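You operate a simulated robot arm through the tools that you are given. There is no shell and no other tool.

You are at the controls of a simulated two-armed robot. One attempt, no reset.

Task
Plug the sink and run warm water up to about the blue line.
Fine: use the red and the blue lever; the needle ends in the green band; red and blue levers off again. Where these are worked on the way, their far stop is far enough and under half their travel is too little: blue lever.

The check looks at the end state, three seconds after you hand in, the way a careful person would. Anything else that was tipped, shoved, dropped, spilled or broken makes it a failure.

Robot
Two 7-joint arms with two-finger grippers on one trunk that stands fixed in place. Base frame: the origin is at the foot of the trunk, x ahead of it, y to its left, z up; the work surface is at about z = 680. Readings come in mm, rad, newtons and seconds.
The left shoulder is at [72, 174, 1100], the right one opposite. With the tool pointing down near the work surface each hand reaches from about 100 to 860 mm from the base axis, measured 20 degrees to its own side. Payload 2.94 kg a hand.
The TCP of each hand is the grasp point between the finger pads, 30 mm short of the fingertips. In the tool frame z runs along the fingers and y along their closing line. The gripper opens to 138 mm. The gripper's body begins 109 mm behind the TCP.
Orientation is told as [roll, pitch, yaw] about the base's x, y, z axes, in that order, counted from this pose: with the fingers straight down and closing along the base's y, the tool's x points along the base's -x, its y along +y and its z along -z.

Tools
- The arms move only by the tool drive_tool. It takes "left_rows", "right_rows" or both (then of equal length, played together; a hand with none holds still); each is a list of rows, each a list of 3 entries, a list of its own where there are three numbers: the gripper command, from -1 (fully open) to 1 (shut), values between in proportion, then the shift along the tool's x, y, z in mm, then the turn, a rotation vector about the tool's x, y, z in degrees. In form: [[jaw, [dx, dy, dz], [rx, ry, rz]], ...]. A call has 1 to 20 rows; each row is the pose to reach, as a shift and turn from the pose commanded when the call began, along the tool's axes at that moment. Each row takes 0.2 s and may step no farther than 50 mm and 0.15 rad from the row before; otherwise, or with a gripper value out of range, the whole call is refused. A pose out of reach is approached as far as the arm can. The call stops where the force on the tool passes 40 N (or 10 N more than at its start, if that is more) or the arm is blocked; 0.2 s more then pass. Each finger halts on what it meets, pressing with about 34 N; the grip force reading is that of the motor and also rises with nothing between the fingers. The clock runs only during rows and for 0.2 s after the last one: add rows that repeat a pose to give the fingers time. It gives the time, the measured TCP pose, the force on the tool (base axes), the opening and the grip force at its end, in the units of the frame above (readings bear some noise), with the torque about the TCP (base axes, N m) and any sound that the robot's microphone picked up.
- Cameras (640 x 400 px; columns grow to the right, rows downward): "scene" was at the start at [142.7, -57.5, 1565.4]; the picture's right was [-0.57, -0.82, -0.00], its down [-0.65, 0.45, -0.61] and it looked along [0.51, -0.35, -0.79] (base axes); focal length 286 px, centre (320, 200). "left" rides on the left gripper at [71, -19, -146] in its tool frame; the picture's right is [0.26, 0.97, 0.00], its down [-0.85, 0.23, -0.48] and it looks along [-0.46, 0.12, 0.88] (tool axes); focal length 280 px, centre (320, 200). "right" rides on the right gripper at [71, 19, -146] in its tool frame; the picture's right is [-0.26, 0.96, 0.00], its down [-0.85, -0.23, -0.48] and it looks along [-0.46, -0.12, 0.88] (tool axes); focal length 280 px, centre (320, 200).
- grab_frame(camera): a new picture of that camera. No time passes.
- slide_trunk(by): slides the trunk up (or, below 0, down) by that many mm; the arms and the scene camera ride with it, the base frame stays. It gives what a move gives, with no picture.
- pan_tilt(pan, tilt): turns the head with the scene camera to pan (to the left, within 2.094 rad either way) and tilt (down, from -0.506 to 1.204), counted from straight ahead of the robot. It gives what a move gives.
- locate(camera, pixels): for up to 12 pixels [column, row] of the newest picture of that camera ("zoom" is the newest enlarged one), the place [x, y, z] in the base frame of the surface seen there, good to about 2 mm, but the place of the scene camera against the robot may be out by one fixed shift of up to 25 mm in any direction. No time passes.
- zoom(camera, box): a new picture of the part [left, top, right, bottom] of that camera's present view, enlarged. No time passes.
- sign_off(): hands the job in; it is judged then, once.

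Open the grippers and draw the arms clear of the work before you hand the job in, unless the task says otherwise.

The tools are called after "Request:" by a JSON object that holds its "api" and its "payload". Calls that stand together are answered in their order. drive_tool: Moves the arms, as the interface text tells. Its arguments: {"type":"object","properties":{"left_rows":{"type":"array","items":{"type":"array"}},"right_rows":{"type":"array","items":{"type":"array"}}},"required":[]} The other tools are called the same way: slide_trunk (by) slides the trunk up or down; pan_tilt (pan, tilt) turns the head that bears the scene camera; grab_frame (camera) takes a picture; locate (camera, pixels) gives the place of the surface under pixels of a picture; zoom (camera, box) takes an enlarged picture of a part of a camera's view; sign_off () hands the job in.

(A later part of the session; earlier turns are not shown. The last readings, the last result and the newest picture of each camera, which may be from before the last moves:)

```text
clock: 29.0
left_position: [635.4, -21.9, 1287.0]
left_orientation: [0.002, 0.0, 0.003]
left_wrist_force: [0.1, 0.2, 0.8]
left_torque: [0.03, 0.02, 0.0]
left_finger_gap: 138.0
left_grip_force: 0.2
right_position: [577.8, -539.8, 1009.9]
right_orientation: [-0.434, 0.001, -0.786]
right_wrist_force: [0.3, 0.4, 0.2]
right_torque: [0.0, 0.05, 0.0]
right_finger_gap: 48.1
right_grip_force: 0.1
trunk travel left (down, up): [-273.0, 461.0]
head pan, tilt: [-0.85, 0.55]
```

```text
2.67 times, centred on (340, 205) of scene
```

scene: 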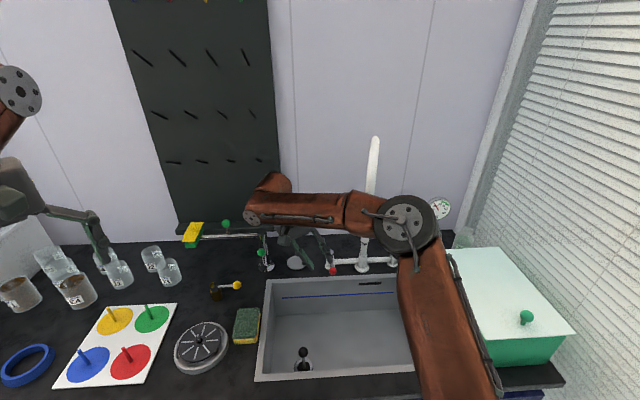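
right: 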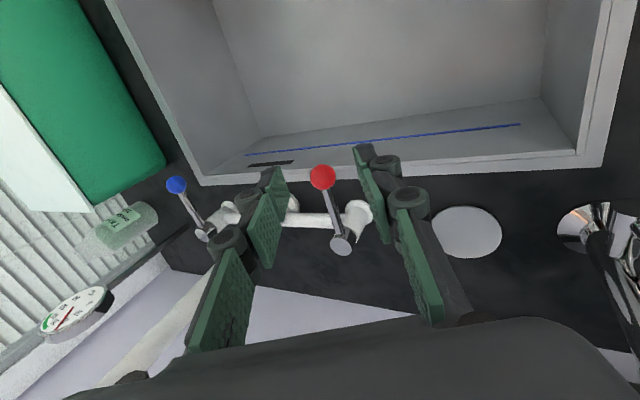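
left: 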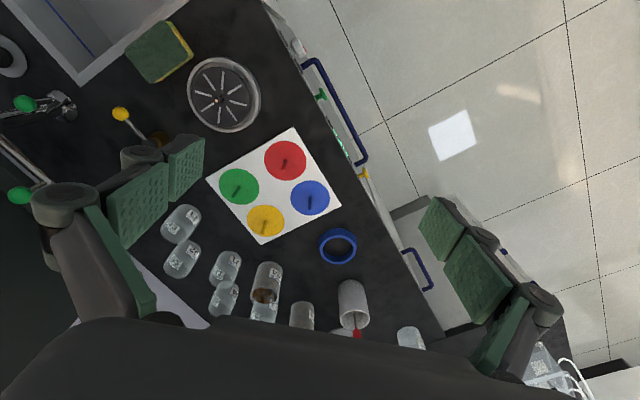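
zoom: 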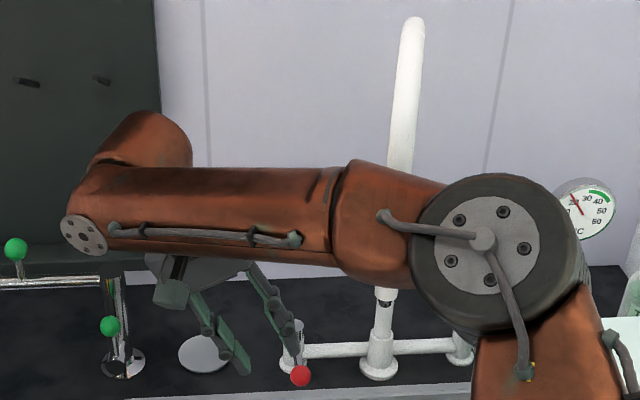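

The gap is ~80 mm here. I go down around the red ball, fingers on either side of it along the counter direction, without squeezing.

Request:
{"api": "drive_tool", "payload": {"right_rows": [[0.3, [-19, -3.4, 20], [0, 0, 0]], [0.3, [-37.4, -6.7, 45], [0, 0, 0]], [0.3, [-37.4, -6.7, 73], [0, 0, 0]], [0.3, [-37.4, -6.7, 100], [0, 0, 0]], [0.3, [-37.4, -6.7, 100], [0, 0, 0]]]}}

Request:
{"api": "grab_frame", "payload": {"camera": "right"}}

Request:
{"api": "grab_frame", "payload": {"camera": "scene"}}

Request:
{"api": "locate", "payload": {"camera": "scene", "pixels": [[356, 208], [362, 212], [350, 206], [352, 235], [348, 245], [370, 192], [360, 225], [400, 230]]}}

```text
clock: 30.2
left_position: [634.3, -21.2, 1287.9]
left_orientation: [0.002, 0.0, 0.002]
left_wrist_force: [-0.1, -0.3, 0.5]
left_torque: [-0.01, 0.01, 0.01]
left_finger_gap: 138.1
left_grip_force: 0.0
right_position: [568.6, -596.8, 925.1]
right_orientation: [-0.436, 0.001, -0.786]
right_wrist_force: [-0.3, 0.1, -0.4]
right_torque: [-0.02, -0.03, 0.02]
right_finger_gap: 48.0
right_grip_force: 0.0
trunk travel left (down, up): [-273.0, 461.0]
head pan, tilt: [-0.85, 0.55]
```

```text
taken
```

right: 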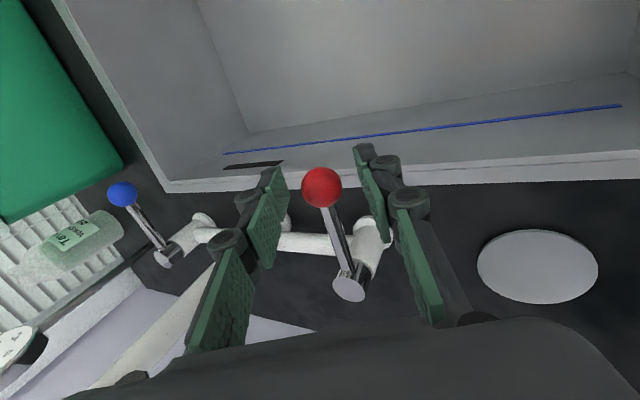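

```text
taken
```

scene: 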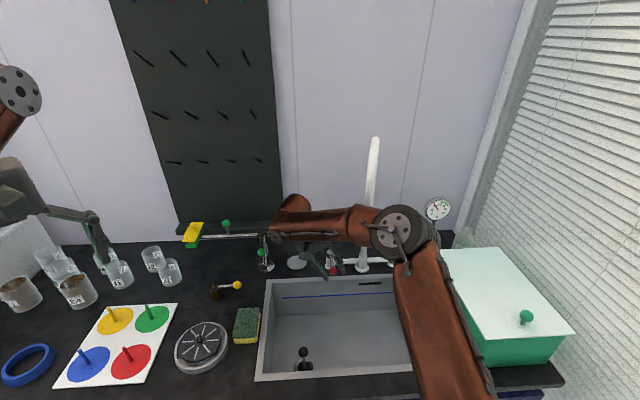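

```text
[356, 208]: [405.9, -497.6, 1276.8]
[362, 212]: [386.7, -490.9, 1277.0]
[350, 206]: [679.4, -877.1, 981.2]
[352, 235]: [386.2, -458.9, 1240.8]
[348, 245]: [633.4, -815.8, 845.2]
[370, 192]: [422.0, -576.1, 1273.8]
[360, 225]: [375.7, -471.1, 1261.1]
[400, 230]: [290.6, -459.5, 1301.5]
```

The ball (321,188) lies between the pads with play, forearm ~50 mm from the spout. I test the lever's direction by pushing it gently to the left (away from the spout) in small steps.

Request:
{"api": "drive_tool", "payload": {"right_rows": [[0.3, [0, 5.4, -2.5], [0, 0, 0]], [0.3, [0, 9.1, -4.2], [0, 0, 0]], [0.3, [0, 12.7, -5.9], [0, 0, 0]], [0.3, [0, 16.3, -7.6], [0, 0, 0]], [0.3, [0, 19.9, -9.3], [0, 0, 0]]]}}

Request:
{"api": "grab_frame", "payload": {"camera": "right"}}

```text
clock: 31.4
left_position: [634.9, -21.6, 1288.1]
left_orientation: [0.002, -0.001, 0.002]
left_wrist_force: [-0.1, 0.6, -0.7]
left_torque: [0.04, -0.01, 0.03]
left_finger_gap: 138.1
left_grip_force: 0.1
right_position: [584.3, -584.0, 925.9]
right_orientation: [-0.436, 0.002, -0.785]
right_wrist_force: [-0.2, -1.0, -0.3]
right_torque: [0.01, 0.02, 0.0]
right_finger_gap: 48.5
right_grip_force: 0.2
trunk travel left (down, up): [-273.0, 461.0]
head pan, tilt: [-0.85, 0.55]
```

```text
taken
```

right: 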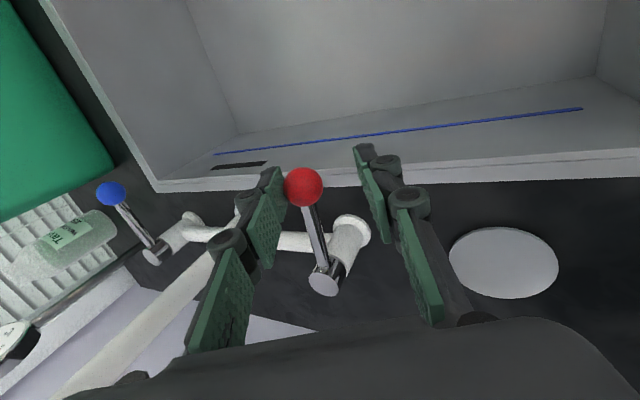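

The ball now touches the left-hand pad in the picture at (287,190), no force yet. I push 10 mm further along +u and measure.

Request:
{"api": "drive_tool", "payload": {"right_rows": [[0.3, [0, 2.7, -1.3], [0, 0, 0]], [0.3, [0, 5.4, -2.5], [0, 0, 0]], [0.3, [0, 8.2, -3.8], [0, 0, 0]]]}}

Request:
{"api": "grab_frame", "payload": {"camera": "right"}}

Request:
{"api": "locate", "payload": {"camera": "right", "pixels": [[300, 187], [320, 285], [305, 187]]}}

```text
clock: 32.2
left_position: [633.2, -21.7, 1287.3]
left_orientation: [0.0, -0.001, 0.002]
left_wrist_force: [0.0, 0.9, 1.4]
left_torque: [0.05, 0.0, 0.0]
left_finger_gap: 138.0
left_grip_force: 0.0
right_position: [589.8, -577.7, 924.1]
right_orientation: [-0.434, 0.001, -0.783]
right_wrist_force: [0.3, -0.1, -0.2]
right_torque: [-0.02, -0.01, 0.02]
right_finger_gap: 48.3
right_grip_force: 0.4
trunk travel left (down, up): [-273.0, 461.0]
head pan, tilt: [-0.85, 0.55]
```

```text
taken
```

right: 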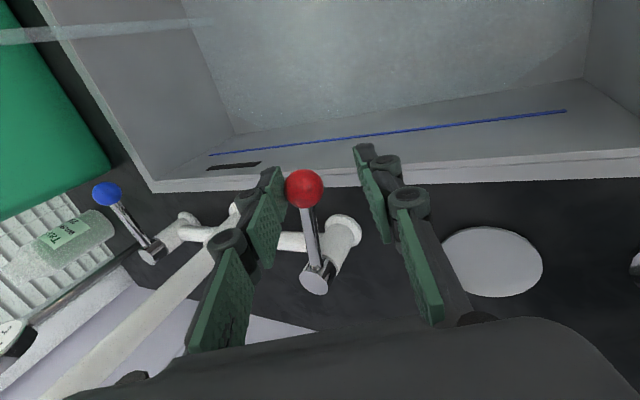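

```text
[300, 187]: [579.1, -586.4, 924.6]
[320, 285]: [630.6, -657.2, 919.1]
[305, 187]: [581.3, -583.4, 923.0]
```

Water has started: a stream shows at the top left of the hand picture and the lever is at ~12°, so it opens to the left. I follow its arc around the pivot (626,-662) to about 45°.

Request:
{"api": "drive_tool", "payload": {"right_rows": [[0.3, [-4.5, 10.1, -4.7], [0, 0, 0]], [0.3, [-10.7, 22.1, -10.3], [0, 0, 0]], [0.3, [-19, 32.9, -15.3], [0, 0, 0]], [0.3, [-24, 37.8, -17.6], [0, 0, 0]]]}}

Request:
{"api": "grab_frame", "payload": {"camera": "right"}}

Request:
{"api": "grab_frame", "payload": {"camera": "scene"}}

```text
clock: 33.2
left_position: [634.9, -21.9, 1286.7]
left_orientation: [0.0, 0.0, 0.001]
left_wrist_force: [0.0, -0.6, 0.9]
left_torque: [0.01, -0.01, 0.03]
left_finger_gap: 138.1
left_grip_force: 0.1
right_position: [594.7, -563.2, 934.6]
right_orientation: [-0.434, 0.0, -0.784]
right_wrist_force: [-0.1, -0.3, 0.0]
right_torque: [0.04, -0.03, 0.0]
right_finger_gap: 48.3
right_grip_force: 0.0
right hand out of reach, approached as far as the arm can: row 1, 2, 3, 4
trunk travel left (down, up): [-273.0, 461.0]
head pan, tilt: [-0.85, 0.55]
```

```text
taken
```

right: 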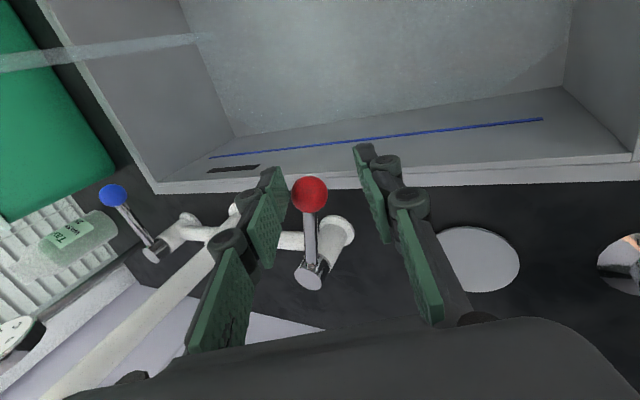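

```text
taken
```

scene: 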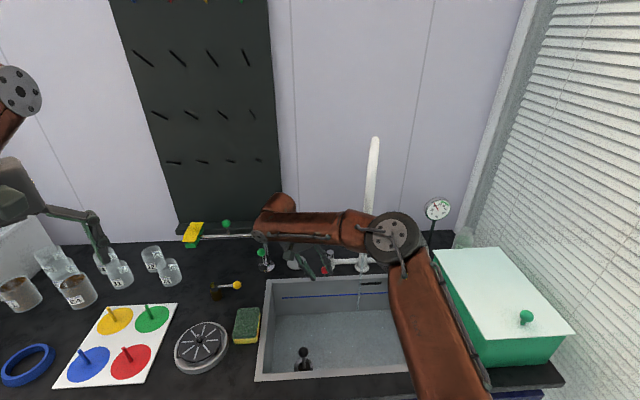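

The leaning pose hits the reach limit at (595,-563). I reduce the sideways lean and tilt slightly toward the user instead, while moving the ball further along its arc to ~35°.

Request:
{"api": "drive_tool", "payload": {"right_rows": [[0.3, [-5, 4, 2], [-5.7, -4, 0]], [0.3, [-12, 10, 4], [-11.4, -8, 0]], [0.3, [-19.4, 16.7, 6.1], [-17, -12, 0]]]}}

Request:
{"api": "grab_frame", "payload": {"camera": "right"}}

Request:
{"api": "grab_frame", "payload": {"camera": "scene"}}

```text
clock: 34.0
left_position: [634.3, -21.3, 1287.6]
left_orientation: [-0.001, -0.001, 0.002]
left_wrist_force: [-0.2, -0.1, -0.8]
left_torque: [0.01, -0.02, 0.0]
left_finger_gap: 138.1
left_grip_force: 0.0
right_position: [617.3, -569.6, 921.2]
right_orientation: [-0.142, -0.2, -0.727]
right_wrist_force: [-0.4, 0.6, -0.6]
right_torque: [-0.01, -0.01, 0.0]
right_finger_gap: 48.5
right_grip_force: 0.1
trunk travel left (down, up): [-273.0, 461.0]
head pan, tilt: [-0.85, 0.55]
```

```text
taken
```

right: 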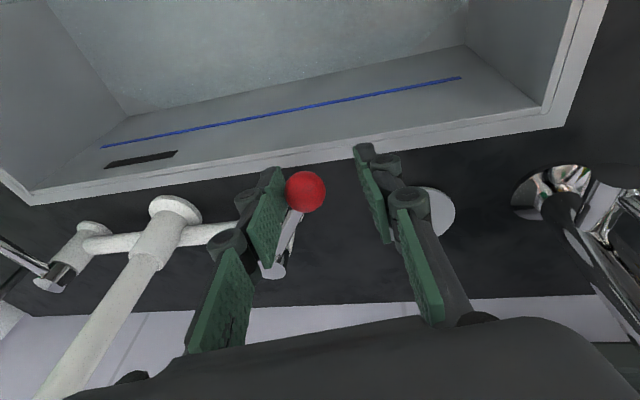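

```text
taken
```

scene: 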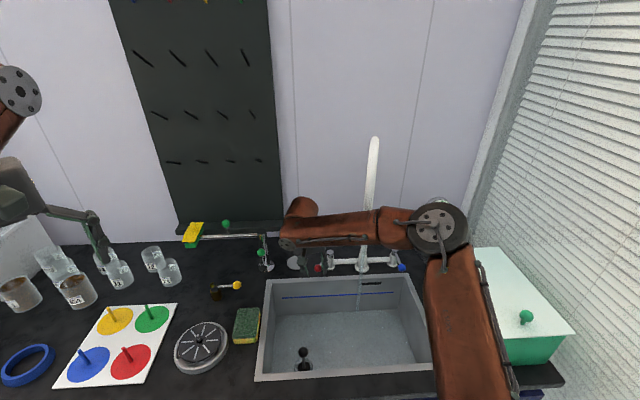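

The lever has swung further (ball at (305,192)) and the stream is seen at scene (358,295). I measure lever angle and forearm gap.

Request:
{"api": "locate", "payload": {"camera": "right", "pixels": [[305, 190], [270, 270], [290, 238]]}}

Request:
{"api": "locate", "payload": {"camera": "scene", "pixels": [[365, 216], [372, 213], [380, 212], [360, 238], [365, 232], [370, 195], [372, 180], [395, 225], [440, 225], [350, 330], [380, 340]]}}

Request:
{"api": "zoom", "payload": {"camera": "scene", "box": [260, 150, 480, 370]}}

```text
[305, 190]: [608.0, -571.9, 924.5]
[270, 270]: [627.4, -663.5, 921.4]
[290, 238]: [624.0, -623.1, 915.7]
```

```text
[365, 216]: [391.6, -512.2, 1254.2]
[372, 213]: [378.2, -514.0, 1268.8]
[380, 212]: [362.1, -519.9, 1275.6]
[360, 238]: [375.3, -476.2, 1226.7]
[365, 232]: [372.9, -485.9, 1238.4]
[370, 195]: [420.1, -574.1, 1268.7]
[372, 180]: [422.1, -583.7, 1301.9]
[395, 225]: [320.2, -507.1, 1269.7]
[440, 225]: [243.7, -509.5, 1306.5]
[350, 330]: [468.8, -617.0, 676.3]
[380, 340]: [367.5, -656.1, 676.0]
```

```text
1.82 times, centred on (370, 260) of scene
```

zoom: 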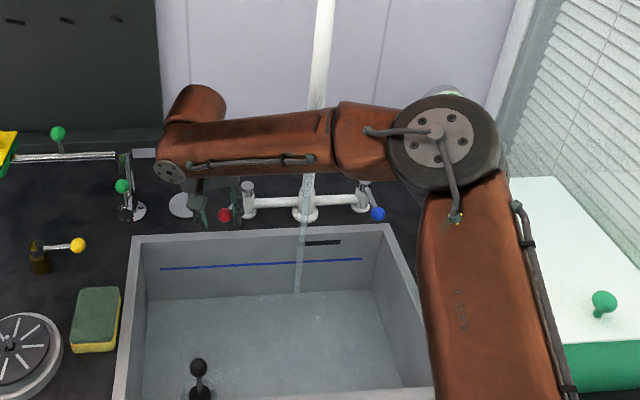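

The lever is at ~34° and the forearm ~38 mm from the spout. I continue along the arc toward its far stop, in small steps with the force watch.

Request:
{"api": "drive_tool", "payload": {"right_rows": [[0.3, [-6.5, 7, -3.4], [0, 0, 0]], [0.3, [-13.5, 14.5, -6.3], [0, 0, 0]], [0.3, [-21.5, 21, -8.5], [0, 0, 0]]]}}

Request:
{"api": "grab_frame", "payload": {"camera": "right"}}

Request:
{"api": "grab_frame", "payload": {"camera": "scene"}}

```text
clock: 34.8
left_position: [635.0, -20.9, 1287.7]
left_orientation: [0.001, 0.0, 0.001]
left_wrist_force: [0.2, 0.3, 0.5]
left_torque: [0.0, 0.03, 0.03]
left_finger_gap: 137.8
left_grip_force: 0.1
right_position: [646.4, -565.1, 932.7]
right_orientation: [-0.143, -0.2, -0.723]
right_wrist_force: [-0.4, 0.1, -0.1]
right_torque: [0.02, -0.03, 0.01]
right_finger_gap: 48.1
right_grip_force: 0.1
trunk travel left (down, up): [-273.0, 461.0]
head pan, tilt: [-0.85, 0.55]
```

```text
taken
```

right: 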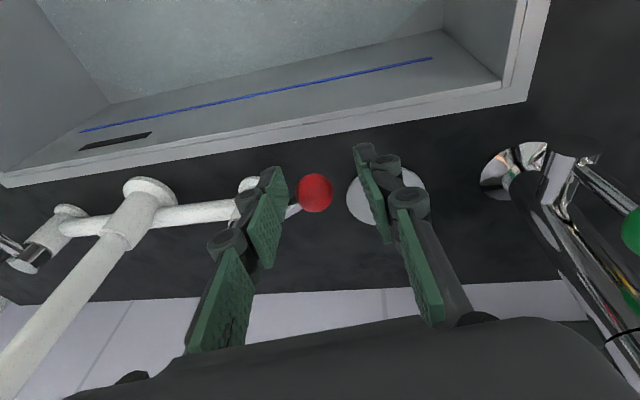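

```text
taken
```

scene: 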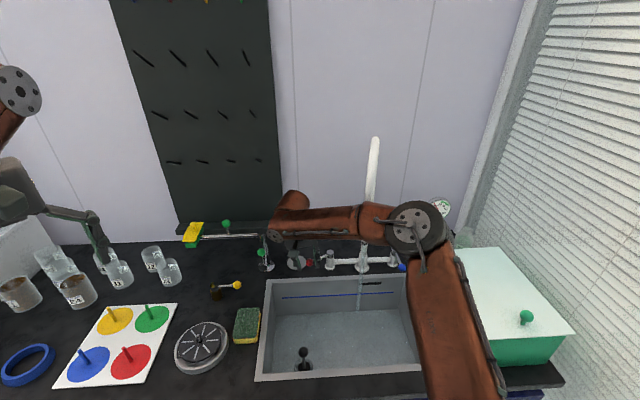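

I measure the lever's angle and the water level now.

Request:
{"api": "locate", "payload": {"camera": "right", "pixels": [[315, 192], [294, 209], [235, 30], [150, 85]]}}

Request:
{"api": "locate", "payload": {"camera": "scene", "pixels": [[311, 263], [350, 330], [400, 350], [365, 214], [372, 211], [358, 238], [370, 195]]}}

Request:
{"api": "zoom", "payload": {"camera": "scene", "box": [420, 180, 470, 230]}}

Request:
{"api": "zoom", "payload": {"camera": "right", "box": [220, 150, 380, 250]}}

```text
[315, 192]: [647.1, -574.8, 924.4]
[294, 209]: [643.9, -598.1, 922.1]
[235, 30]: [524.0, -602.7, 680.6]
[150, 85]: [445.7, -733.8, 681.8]
```

```text
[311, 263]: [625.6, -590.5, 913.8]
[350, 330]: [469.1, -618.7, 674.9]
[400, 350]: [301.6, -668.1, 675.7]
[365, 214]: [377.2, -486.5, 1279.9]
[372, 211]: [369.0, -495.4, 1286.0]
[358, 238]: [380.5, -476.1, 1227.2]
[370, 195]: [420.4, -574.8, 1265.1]
```

```text
8.00 times, centred on (445, 205) of scene
```

zoom: 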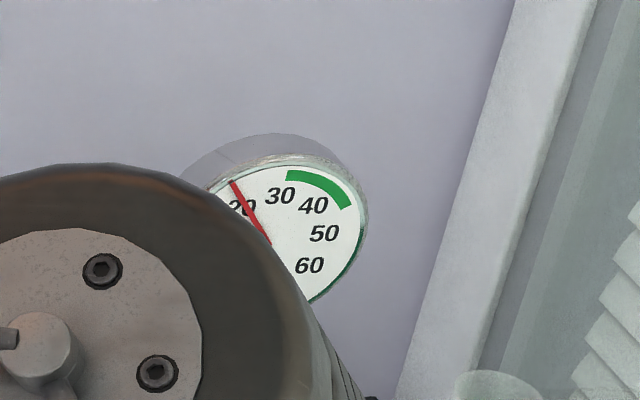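

```text
4.00 times, centred on (300, 200) of right
```

zoom: 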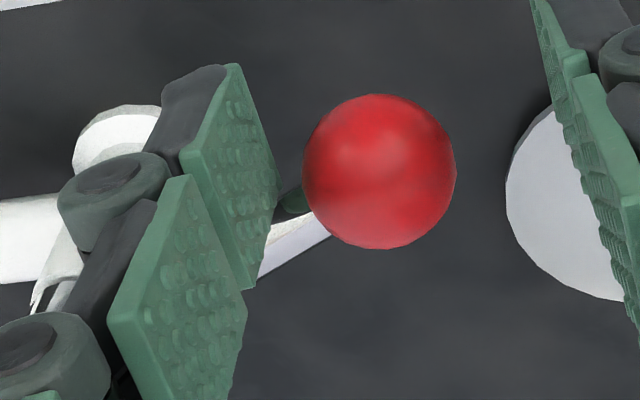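

The red lever is at ~60° and the needle begins to move (~21). The level rises slowly, so I leave red open, lift off, and travel around the front of the spout toward the blue lever.

Request:
{"api": "drive_tool", "payload": {"right_rows": [[0.3, [0, 0, -35], [0, 0, 0]], [0.3, [0, 0, -70], [0, 0, 0]], [0.3, [35, 2.5, -90], [0, 0, 0]], [0.3, [71, 5, -110], [0, 0, 0]], [0.3, [107, 7.5, -131], [0, 0, 0]], [0.3, [142, 9.8, -151], [0, 0, 0]], [0.3, [176, -12, -157], [0, 0, 0]], [0.3, [210, -34, -164], [0, 0, 0]], [0.3, [244, -56, -170], [0, 0, 0]], [0.3, [277, -78, -176.5], [0, 0, 0]]]}}

Request:
{"api": "grab_frame", "payload": {"camera": "scene"}}

Request:
{"api": "grab_frame", "payload": {"camera": "right"}}

```text
clock: 37.0
left_position: [633.1, -20.8, 1288.7]
left_orientation: [-0.001, -0.002, 0.0]
left_wrist_force: [-0.9, 0.0, -0.4]
left_torque: [0.04, 0.0, 0.05]
left_finger_gap: 137.9
left_grip_force: 0.0
right_position: [379.0, -400.5, 1057.4]
right_orientation: [-0.145, -0.198, -0.725]
right_wrist_force: [-0.6, 0.2, 0.2]
right_torque: [0.01, 0.0, 0.03]
right_finger_gap: 48.2
right_grip_force: 0.1
trunk travel left (down, up): [-273.0, 461.0]
head pan, tilt: [-0.85, 0.55]
```

```text
taken
```

scene: 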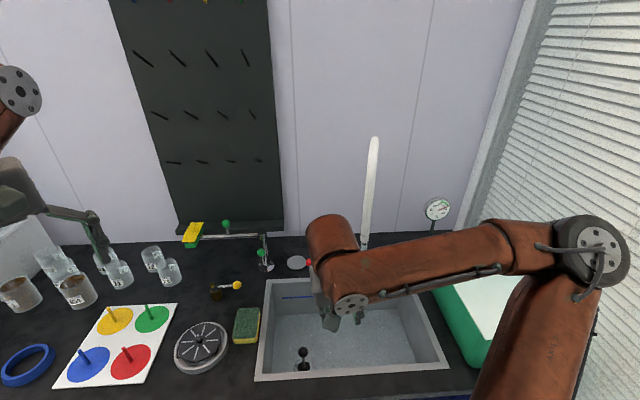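

```text
taken
```

right: 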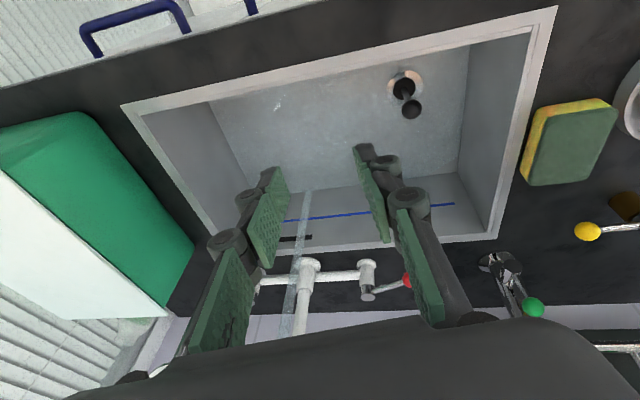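

The hand has come round in front of the spout; the stream falls at about (295,250) in the hand picture. I read the dial and check elbow/box heights and the water level.

Request:
{"api": "zoom", "payload": {"camera": "scene", "box": [415, 185, 465, 225]}}

Request:
{"api": "locate", "payload": {"camera": "scene", "pixels": [[590, 245], [570, 310], [500, 250], [455, 300], [440, 290], [490, 295], [400, 330], [350, 345], [436, 222], [438, 208], [464, 240]]}}

Request:
{"api": "locate", "payload": {"camera": "right", "pixels": [[85, 130], [175, 300], [160, 315], [190, 245], [60, 270], [75, 125], [310, 100], [320, 215], [405, 280]]}}

```text
10.00 times, centred on (440, 205) of scene
```

zoom: 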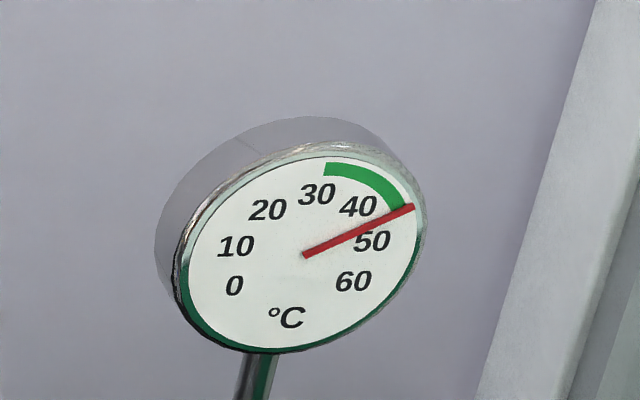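

```text
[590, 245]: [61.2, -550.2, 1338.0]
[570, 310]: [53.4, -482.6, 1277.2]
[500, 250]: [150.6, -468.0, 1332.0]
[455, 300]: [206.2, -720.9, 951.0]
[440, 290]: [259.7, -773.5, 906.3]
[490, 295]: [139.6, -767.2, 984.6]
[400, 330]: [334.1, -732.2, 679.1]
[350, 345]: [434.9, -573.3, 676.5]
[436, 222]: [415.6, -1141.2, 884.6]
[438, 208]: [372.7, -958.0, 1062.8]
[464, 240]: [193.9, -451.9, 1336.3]
```

```text
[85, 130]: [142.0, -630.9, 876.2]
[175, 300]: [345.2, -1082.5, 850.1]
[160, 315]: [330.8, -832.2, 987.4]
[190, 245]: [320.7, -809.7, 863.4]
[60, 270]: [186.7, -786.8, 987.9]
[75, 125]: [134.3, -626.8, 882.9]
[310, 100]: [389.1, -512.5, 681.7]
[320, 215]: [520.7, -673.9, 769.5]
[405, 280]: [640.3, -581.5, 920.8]
```

With hot only, the needle is already at about 45 °C. The box lid corner (331,-832,z 988) is near the blue lever's swing, so I'll use closed fingers as a pusher from its left side. I travel to a point above there.

Request:
{"api": "drive_tool", "payload": {"right_rows": [[1, [2.6, -41.6, 6], [0, 0, 0]], [1, [5.2, -83.1, 12.1], [0, 0, 0]], [1, [7.8, -124.7, 18.2], [0, 0, 0]], [1, [-22.9, -151.7, 30.9], [0, 0, 0]], [1, [-53.6, -178.7, 43.6], [0, 0, 0]], [1, [-84.4, -205.7, 56.4], [0, 0, 0]], [1, [-115.1, -232.8, 69.1], [0, 0, 0]], [1, [-148, -226.3, 86.5], [0, 0, 0]], [1, [-180.8, -219.9, 103.9], [0, 0, 0]], [1, [-213.7, -213.4, 121.3], [0, 0, 0]], [1, [-246.6, -207, 138.7], [0, 0, 0]]]}}

Request:
{"api": "grab_frame", "payload": {"camera": "right"}}

Request:
{"api": "grab_frame", "payload": {"camera": "scene"}}

```text
clock: 39.4
left_position: [635.4, -23.4, 1287.1]
left_orientation: [0.002, 0.0, 0.0]
left_wrist_force: [1.0, -0.3, 0.0]
left_torque: [0.05, 0.05, 0.03]
left_finger_gap: 138.2
left_grip_force: 0.0
right_position: [427.7, -740.7, 1004.3]
right_orientation: [-0.144, -0.194, -0.725]
right_wrist_force: [-0.2, -0.4, -0.6]
right_torque: [0.04, -0.01, -0.01]
right_finger_gap: 0.0
right_grip_force: 28.7
right hand out of reach, approached as far as the arm can: row 2, 3
trunk travel left (down, up): [-273.0, 461.0]
head pan, tilt: [-0.85, 0.55]
```

```text
taken
```

right: 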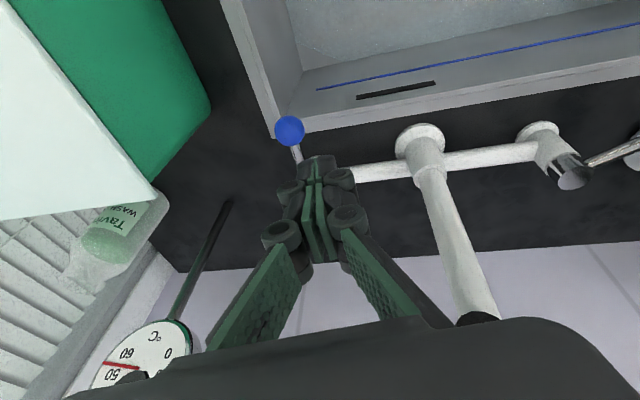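

```text
taken
```

scene: 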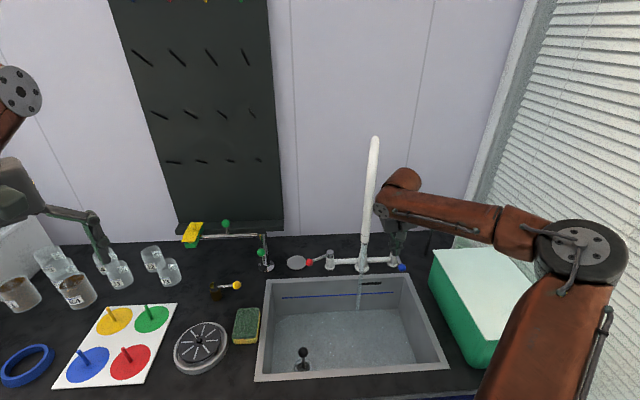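

The pusher hangs left of the blue ball (ball (290,130), fingertips (318,165)); needle ~52. I lower to ball height and start pushing the ball to the right along its arc.

Request:
{"api": "drive_tool", "payload": {"right_rows": [[1, [5, 3.3, 27], [0, 0, 0]], [1, [10, 6.6, 53], [0, 0, 0]], [1, [15, 9.9, 80], [0, 0, 0]], [1, [15.7, 0.3, 81.5], [0, 0, 0]], [1, [19, -11, 82.6], [0, 0, 0]], [1, [20.2, -21.9, 83.7], [0, 0, 0]]]}}

Request:
{"api": "grab_frame", "payload": {"camera": "right"}}

Request:
{"api": "grab_frame", "payload": {"camera": "scene"}}

```text
clock: 40.8
left_position: [633.5, -22.6, 1287.4]
left_orientation: [0.0, 0.001, 0.003]
left_wrist_force: [-0.4, 0.0, 0.2]
left_torque: [0.05, 0.01, -0.01]
left_finger_gap: 137.8
left_grip_force: 0.2
right_position: [402.5, -764.1, 919.9]
right_orientation: [-0.142, -0.197, -0.725]
right_wrist_force: [0.0, -0.5, 0.3]
right_torque: [-0.01, -0.02, -0.02]
right_finger_gap: 0.1
right_grip_force: 28.4
trunk travel left (down, up): [-273.0, 461.0]
head pan, tilt: [-0.85, 0.55]
```

```text
taken
```

right: 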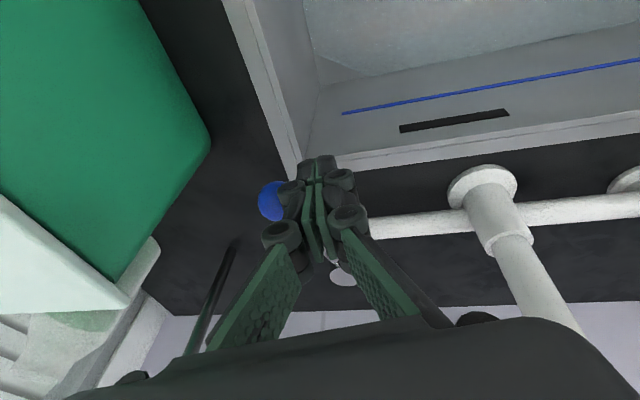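

```text
taken
```

scene: 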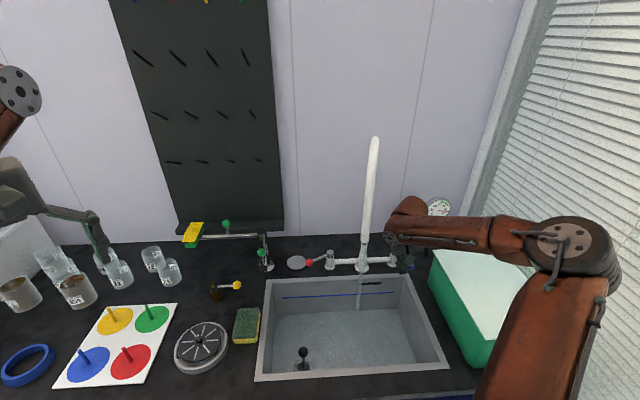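

The ball yields without force and moves right (now left of the fingers at (272,200)). I push on along the arc toward ~65–70°, force-watched.

Request:
{"api": "drive_tool", "payload": {"right_rows": [[1, [-0.6, -11, 1.8], [0, 0, 0]], [1, [-1.3, -22.2, 3.5], [0, 0, 0]], [1, [-4.5, -32.7, 5.7], [0, 0, 0]], [1, [-8.2, -43.1, 7.9], [0, 0, 0]], [1, [-14.2, -52.3, 10.5], [0, 0, 0]], [1, [-20.6, -61.5, 13.1], [0, 0, 0]]]}}

Request:
{"api": "grab_frame", "payload": {"camera": "right"}}

Request:
{"api": "grab_frame", "payload": {"camera": "scene"}}

```text
clock: 42.2
left_position: [634.6, -20.4, 1286.5]
left_orientation: [-0.001, 0.001, 0.003]
left_wrist_force: [0.7, 0.4, 0.1]
left_torque: [-0.03, 0.0, -0.05]
left_finger_gap: 137.9
left_grip_force: 0.1
right_position: [378.7, -824.6, 919.4]
right_orientation: [-0.14, -0.195, -0.724]
right_wrist_force: [0.1, 7.3, -2.4]
right_torque: [0.11, 0.0, 0.02]
right_finger_gap: 0.1
right_grip_force: 27.8
trunk travel left (down, up): [-273.0, 461.0]
head pan, tilt: [-0.85, 0.55]
```

```text
taken
```

right: 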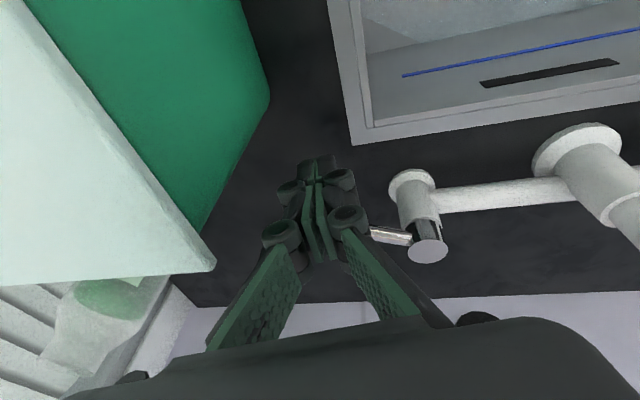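

```text
taken
```

scene: 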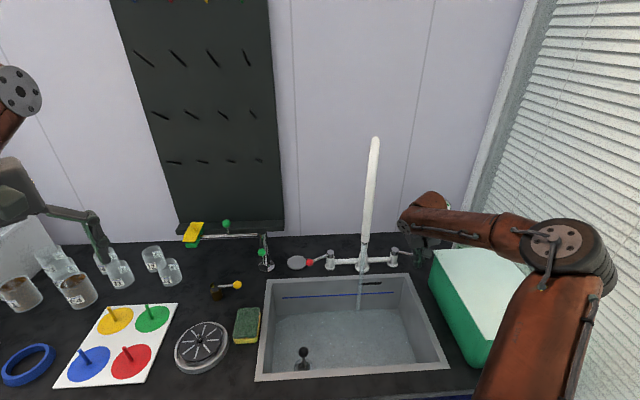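

There's 7 N of resistance now: the blue lever seems near its far stop. I measure its angle and read water level and needle.

Request:
{"api": "locate", "payload": {"camera": "right", "pixels": [[376, 234], [400, 240], [428, 252], [215, 262], [265, 100], [435, 62], [380, 30]]}}

Request:
{"api": "locate", "payload": {"camera": "scene", "pixels": [[340, 335], [390, 345], [310, 340], [360, 316], [311, 263]]}}

Request:
{"api": "zoom", "payload": {"camera": "scene", "box": [250, 270, 460, 390]}}

Request:
{"api": "zoom", "payload": {"camera": "scene", "box": [380, 180, 480, 280]}}

```text
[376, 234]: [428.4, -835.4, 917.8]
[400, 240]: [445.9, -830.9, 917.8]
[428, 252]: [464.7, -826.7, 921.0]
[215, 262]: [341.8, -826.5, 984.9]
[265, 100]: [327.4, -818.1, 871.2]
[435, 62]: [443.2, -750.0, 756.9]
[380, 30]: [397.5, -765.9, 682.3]
```

```text
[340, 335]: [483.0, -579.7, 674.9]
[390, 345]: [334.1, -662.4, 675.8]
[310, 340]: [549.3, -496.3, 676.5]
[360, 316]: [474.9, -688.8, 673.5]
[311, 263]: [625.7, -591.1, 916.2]
```

```text
3.05 times, centred on (355, 330) of scene
```

zoom: 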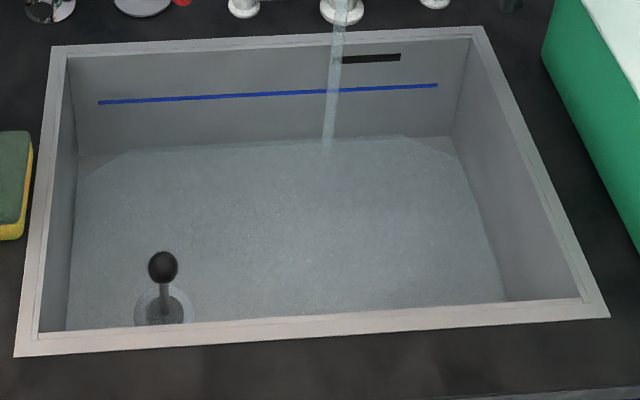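

```text
4.00 times, centred on (430, 230) of scene
```

zoom: 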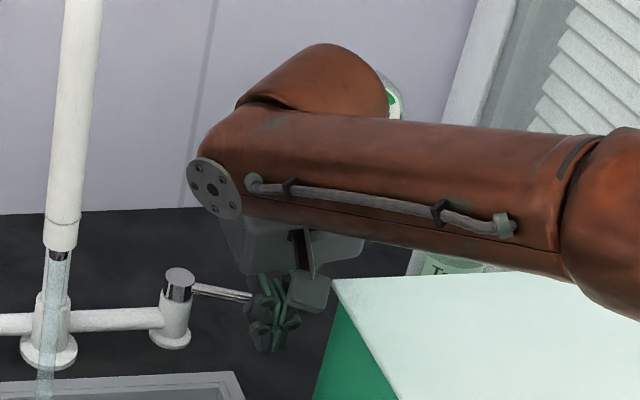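

The blue lever is at ~59°, against its far stop, like the red one. The level is still low, so I back the pusher off, lift, and retreat to a spot in front where the dial and the water level are both visible.

Request:
{"api": "drive_tool", "payload": {"right_rows": [[1, [9.7, 6.4, -2.9], [0, 0, 0]], [1, [1, 0, -46], [0, 0, 0]], [1, [-8.2, -6.1, -90.2], [0, 0, 0]], [1, [27, 16, -111], [0, 0, 0]], [1, [62, 39, -132], [0, 0, 0]], [1, [98.1, 61.7, -153.2], [0, 0, 0]], [1, [132, 90, -168], [0, 0, 0]], [1, [167, 119, -182], [0, 0, 0]], [1, [201.5, 148.2, -197], [0, 0, 0]], [1, [211, 191, -207], [0, 0, 0]], [1, [220, 235, -218], [0, 0, 0]], [1, [230.2, 278.1, -228.6], [0, 0, 0]]]}}

Request:
{"api": "grab_frame", "payload": {"camera": "scene"}}

Request:
{"api": "grab_frame", "payload": {"camera": "right"}}

Request:
{"api": "zoom", "payload": {"camera": "scene", "box": [415, 185, 465, 225]}}

```text
clock: 44.8
left_position: [634.4, -21.2, 1286.4]
left_orientation: [0.001, 0.0, -0.001]
left_wrist_force: [0.1, -0.3, 0.0]
left_torque: [0.01, 0.04, 0.01]
left_finger_gap: 138.0
left_grip_force: 0.1
right_position: [390.1, -419.6, 1057.2]
right_orientation: [-0.146, -0.199, -0.728]
right_wrist_force: [0.7, -0.1, -0.2]
right_torque: [-0.04, -0.02, 0.01]
right_finger_gap: 0.0
right_grip_force: 28.5
trunk travel left (down, up): [-273.0, 461.0]
head pan, tilt: [-0.85, 0.55]
```

```text
taken
```

scene: 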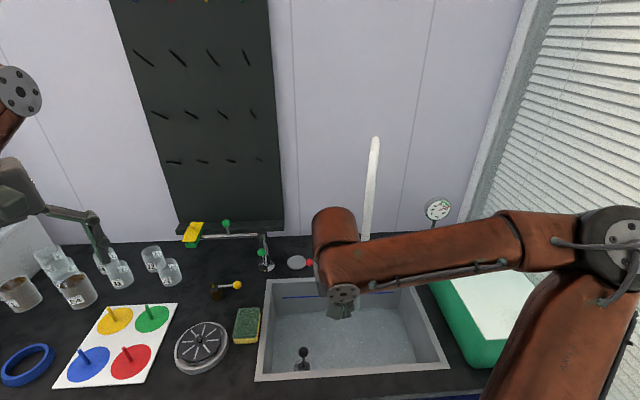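

```text
taken
```

right: 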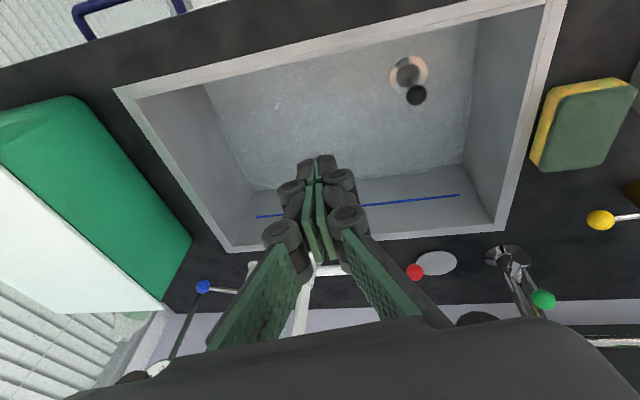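

```text
10.00 times, centred on (440, 205) of scene
```

zoom: 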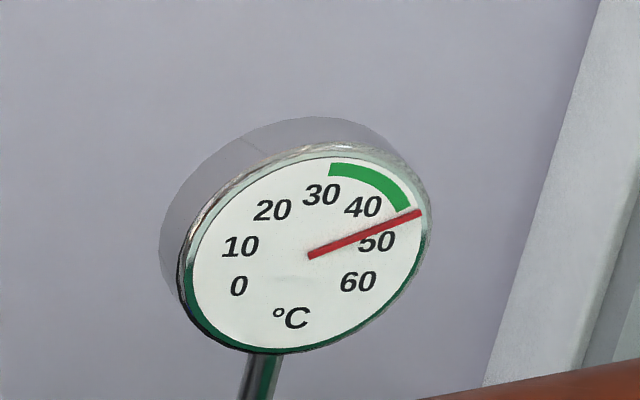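

The needle has fallen from ~52 to ~45 since blue opened. I measure the water surface height from the hand camera.

Request:
{"api": "locate", "payload": {"camera": "right", "pixels": [[310, 100], [260, 120], [420, 130], [350, 140], [440, 70], [390, 202], [408, 62]]}}

Request:
{"api": "zoom", "payload": {"camera": "right", "box": [340, 30, 500, 230]}}

Request:
{"api": "zoom", "payload": {"camera": "scene", "box": [250, 270, 460, 390]}}

```text
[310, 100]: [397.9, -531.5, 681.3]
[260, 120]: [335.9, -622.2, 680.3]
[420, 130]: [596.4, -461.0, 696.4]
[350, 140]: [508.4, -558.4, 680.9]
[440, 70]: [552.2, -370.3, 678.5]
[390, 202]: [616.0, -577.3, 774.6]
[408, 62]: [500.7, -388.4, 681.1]
```

```text
2.00 times, centred on (420, 130) of right
```

zoom: 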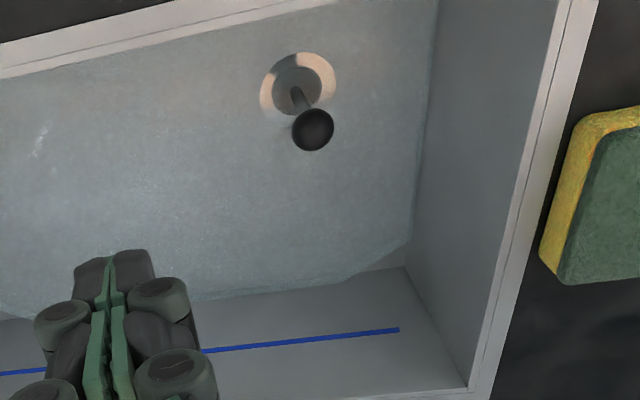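

```text
3.05 times, centred on (355, 330) of scene
```

zoom: 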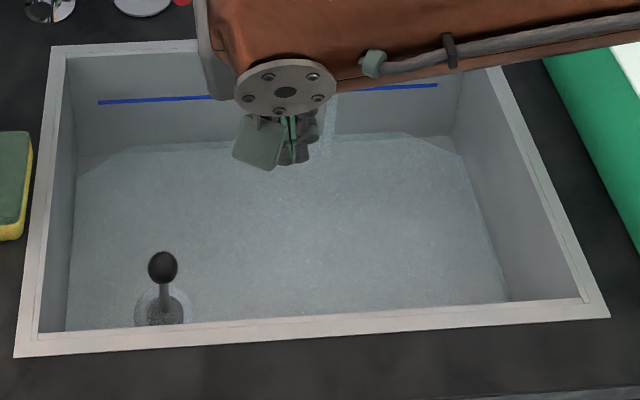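

The water patch edge is visible along the back wall; I locate points along that edge to get the level.

Request:
{"api": "locate", "payload": {"camera": "zoom", "pixels": [[160, 141], [160, 146], [160, 150], [210, 140], [210, 145], [385, 134], [385, 138], [385, 143], [120, 160], [72, 250], [76, 250], [80, 250]]}}

Request:
{"api": "locate", "payload": {"camera": "right", "pixels": [[380, 172], [380, 174], [380, 176], [380, 178], [400, 170], [400, 172], [400, 174], [462, 150], [464, 150], [466, 150], [468, 150], [470, 150]]}}

```text
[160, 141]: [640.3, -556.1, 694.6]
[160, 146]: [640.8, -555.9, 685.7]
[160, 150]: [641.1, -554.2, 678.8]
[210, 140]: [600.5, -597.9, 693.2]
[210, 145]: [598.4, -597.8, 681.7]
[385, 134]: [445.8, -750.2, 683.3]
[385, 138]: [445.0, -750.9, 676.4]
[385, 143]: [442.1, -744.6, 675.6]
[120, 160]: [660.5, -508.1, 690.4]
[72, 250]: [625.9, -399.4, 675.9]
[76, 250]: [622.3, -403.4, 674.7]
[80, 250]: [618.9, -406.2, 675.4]
```

```text
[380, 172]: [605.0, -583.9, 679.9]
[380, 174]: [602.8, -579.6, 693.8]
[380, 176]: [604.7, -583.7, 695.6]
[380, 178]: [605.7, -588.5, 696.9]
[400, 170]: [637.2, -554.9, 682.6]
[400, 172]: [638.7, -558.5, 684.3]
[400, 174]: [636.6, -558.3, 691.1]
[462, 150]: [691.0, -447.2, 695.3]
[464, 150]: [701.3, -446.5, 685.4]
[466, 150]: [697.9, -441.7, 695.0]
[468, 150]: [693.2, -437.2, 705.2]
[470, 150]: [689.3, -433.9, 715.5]
```

Waterline is about z≈687, i.e. ~6 mm after 12 s, against the line at z≈774. I wait in place in full-length calls and track level and needle.

Request:
{"api": "drive_tool", "payload": {"right_rows": [[1, [0, 0, 0], [0, 0, 0]], [1, [0, 0, 0], [0, 0, 0]], [1, [0, 0, 0], [0, 0, 0]], [1, [0, 0, 0], [0, 0, 0]], [1, [0, 0, 0], [0, 0, 0]], [1, [0, 0, 0], [0, 0, 0]], [1, [0, 0, 0], [0, 0, 0]], [1, [0, 0, 0], [0, 0, 0]], [1, [0, 0, 0], [0, 0, 0]], [1, [0, 0, 0], [0, 0, 0]], [1, [0, 0, 0], [0, 0, 0]], [1, [0, 0, 0], [0, 0, 0]], [1, [0, 0, 0], [0, 0, 0]], [1, [0, 0, 0], [0, 0, 0]], [1, [0, 0, 0], [0, 0, 0]], [1, [0, 0, 0], [0, 0, 0]], [1, [0, 0, 0], [0, 0, 0]], [1, [0, 0, 0], [0, 0, 0]], [1, [0, 0, 0], [0, 0, 0]], [1, [0, 0, 0], [0, 0, 0]]]}}

Request:
{"api": "zoom", "payload": {"camera": "scene", "box": [415, 185, 465, 225]}}

Request:
{"api": "zoom", "payload": {"camera": "scene", "box": [250, 270, 460, 390]}}

Request:
{"api": "zoom", "payload": {"camera": "right", "box": [340, 30, 500, 230]}}

```text
clock: 49.0
left_position: [633.8, -21.5, 1286.9]
left_orientation: [0.0, 0.0, 0.0]
left_wrist_force: [0.1, -0.4, 0.1]
left_torque: [0.02, -0.01, -0.01]
left_finger_gap: 137.9
left_grip_force: 0.1
right_position: [389.6, -419.7, 1057.5]
right_orientation: [-0.142, -0.2, -0.725]
right_wrist_force: [-0.1, -0.4, -0.6]
right_torque: [0.02, -0.02, 0.01]
right_finger_gap: 0.1
right_grip_force: 28.7
trunk travel left (down, up): [-273.0, 461.0]
head pan, tilt: [-0.85, 0.55]
```

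```text
10.00 times, centred on (440, 205) of scene
```

zoom: 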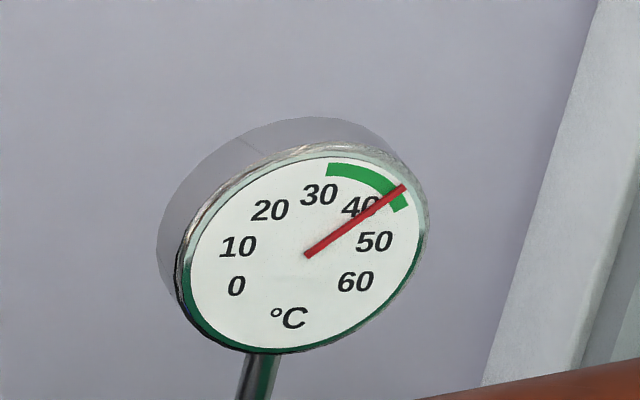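

```text
3.05 times, centred on (355, 330) of scene
```

zoom: 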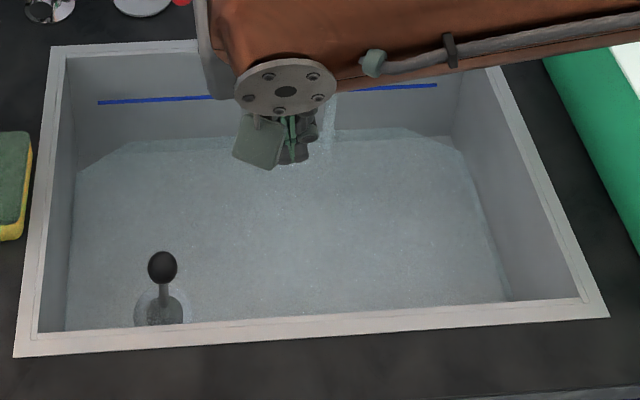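

```text
2.00 times, centred on (420, 130) of right
```

zoom: 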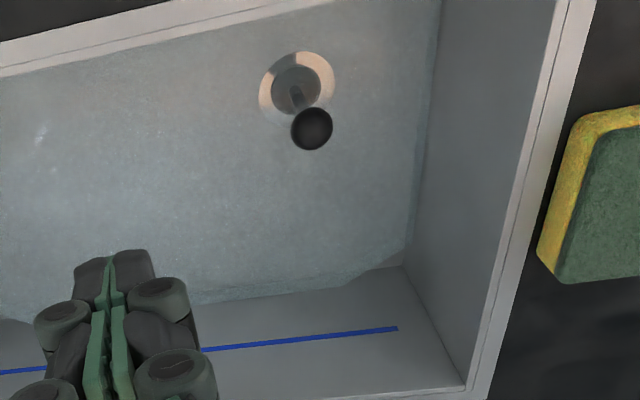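

The needle reads ~42, already inside the band and still falling toward the mix temperature. I locate the new waterline on the wall.

Request:
{"api": "locate", "payload": {"camera": "zoom", "pixels": [[300, 286], [300, 290], [300, 294], [300, 298], [330, 282], [330, 286], [330, 290], [422, 180], [426, 180], [430, 180], [434, 180], [396, 326]]}}

Request:
{"api": "zoom", "payload": {"camera": "right", "box": [380, 130, 490, 200]}}

Request:
{"api": "zoom", "payload": {"camera": "scene", "box": [265, 290, 335, 340]}}

```text
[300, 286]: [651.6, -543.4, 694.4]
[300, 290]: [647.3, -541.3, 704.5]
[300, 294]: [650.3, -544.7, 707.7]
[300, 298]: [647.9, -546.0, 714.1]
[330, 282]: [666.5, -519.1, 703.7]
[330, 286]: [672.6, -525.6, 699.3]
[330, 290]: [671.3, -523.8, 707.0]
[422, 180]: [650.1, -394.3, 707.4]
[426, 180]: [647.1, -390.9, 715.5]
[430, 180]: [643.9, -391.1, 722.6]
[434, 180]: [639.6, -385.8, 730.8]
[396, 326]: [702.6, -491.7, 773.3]
```

```text
5.71 times, centred on (435, 165) of right
```

zoom: 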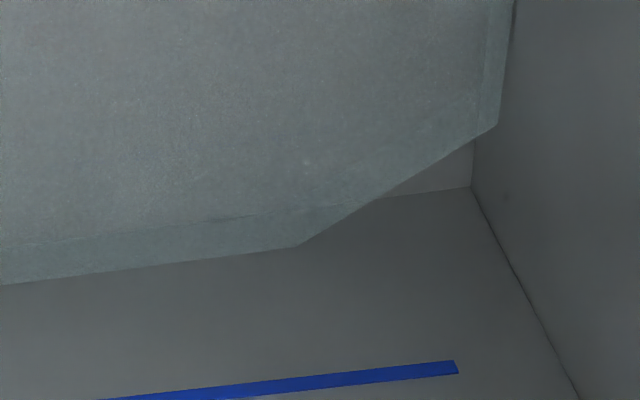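

```text
8.00 times, centred on (300, 315) of scene
```

zoom: 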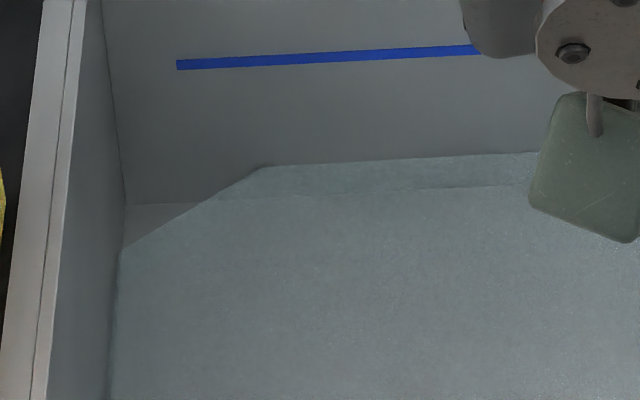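

On the back wall the water edge is ~21 mm above the floor (line at 93 mm). The needle is heading to the mid-30s with equal flow. I wait another stretch and measure the rate.

Request:
{"api": "drive_tool", "payload": {"right_rows": [[1, [0, 0, 0], [0, 0, 0]], [1, [0, 0, 0], [0, 0, 0]], [1, [0, 0, 0], [0, 0, 0]], [1, [0, 0, 0], [0, 0, 0]], [1, [0, 0, 0], [0, 0, 0]], [1, [0, 0, 0], [0, 0, 0]], [1, [0, 0, 0], [0, 0, 0]], [1, [0, 0, 0], [0, 0, 0]], [1, [0, 0, 0], [0, 0, 0]], [1, [0, 0, 0], [0, 0, 0]], [1, [0, 0, 0], [0, 0, 0]], [1, [0, 0, 0], [0, 0, 0]], [1, [0, 0, 0], [0, 0, 0]], [1, [0, 0, 0], [0, 0, 0]], [1, [0, 0, 0], [0, 0, 0]], [1, [0, 0, 0], [0, 0, 0]], [1, [0, 0, 0], [0, 0, 0]], [1, [0, 0, 0], [0, 0, 0]], [1, [0, 0, 0], [0, 0, 0]], [1, [0, 0, 0], [0, 0, 0]]]}}

Request:
{"api": "zoom", "payload": {"camera": "scene", "box": [415, 185, 465, 225]}}

Request:
{"api": "zoom", "payload": {"camera": "scene", "box": [265, 290, 335, 340]}}

Request:
{"api": "grab_frame", "payload": {"camera": "scene"}}

```text
clock: 53.2
left_position: [633.9, -20.3, 1287.5]
left_orientation: [0.0, 0.0, 0.002]
left_wrist_force: [0.8, -0.4, 0.2]
left_torque: [-0.02, 0.01, 0.03]
left_finger_gap: 138.0
left_grip_force: 0.1
right_position: [388.5, -420.6, 1057.9]
right_orientation: [-0.144, -0.198, -0.724]
right_wrist_force: [0.6, -0.2, 0.1]
right_torque: [0.0, 0.0, -0.01]
right_finger_gap: 0.1
right_grip_force: 28.5
trunk travel left (down, up): [-273.0, 461.0]
head pan, tilt: [-0.85, 0.55]
```

```text
10.00 times, centred on (440, 205) of scene
```

zoom: 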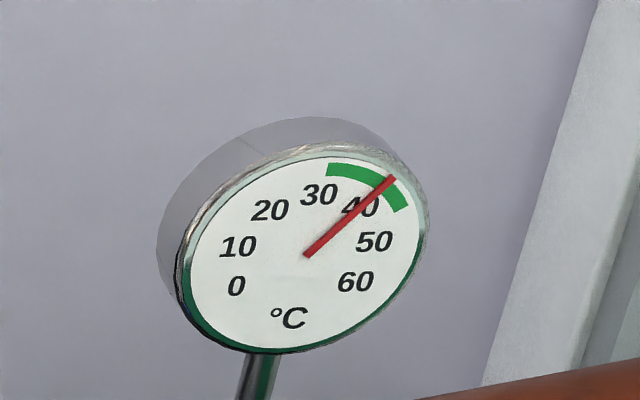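

```text
8.00 times, centred on (300, 315) of scene
```

zoom: 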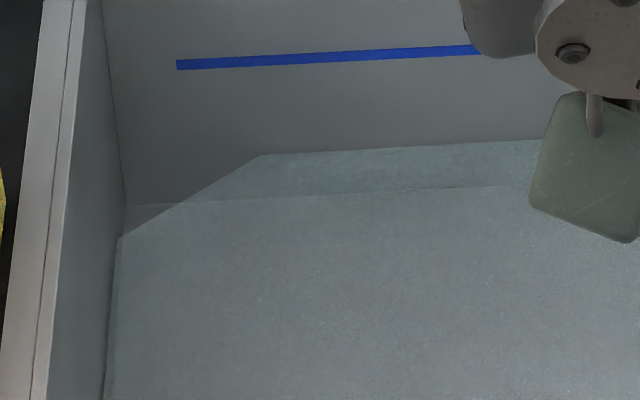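

```text
taken
```

scene: 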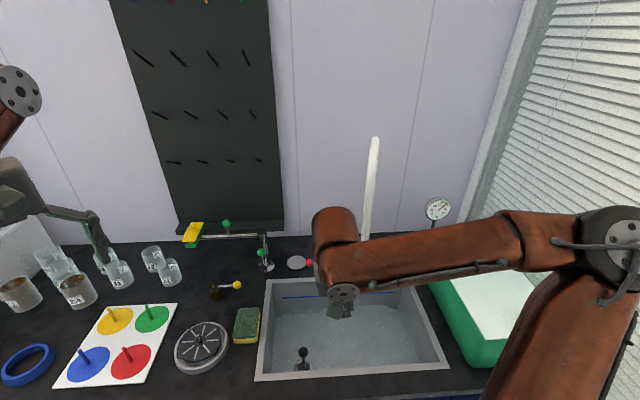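

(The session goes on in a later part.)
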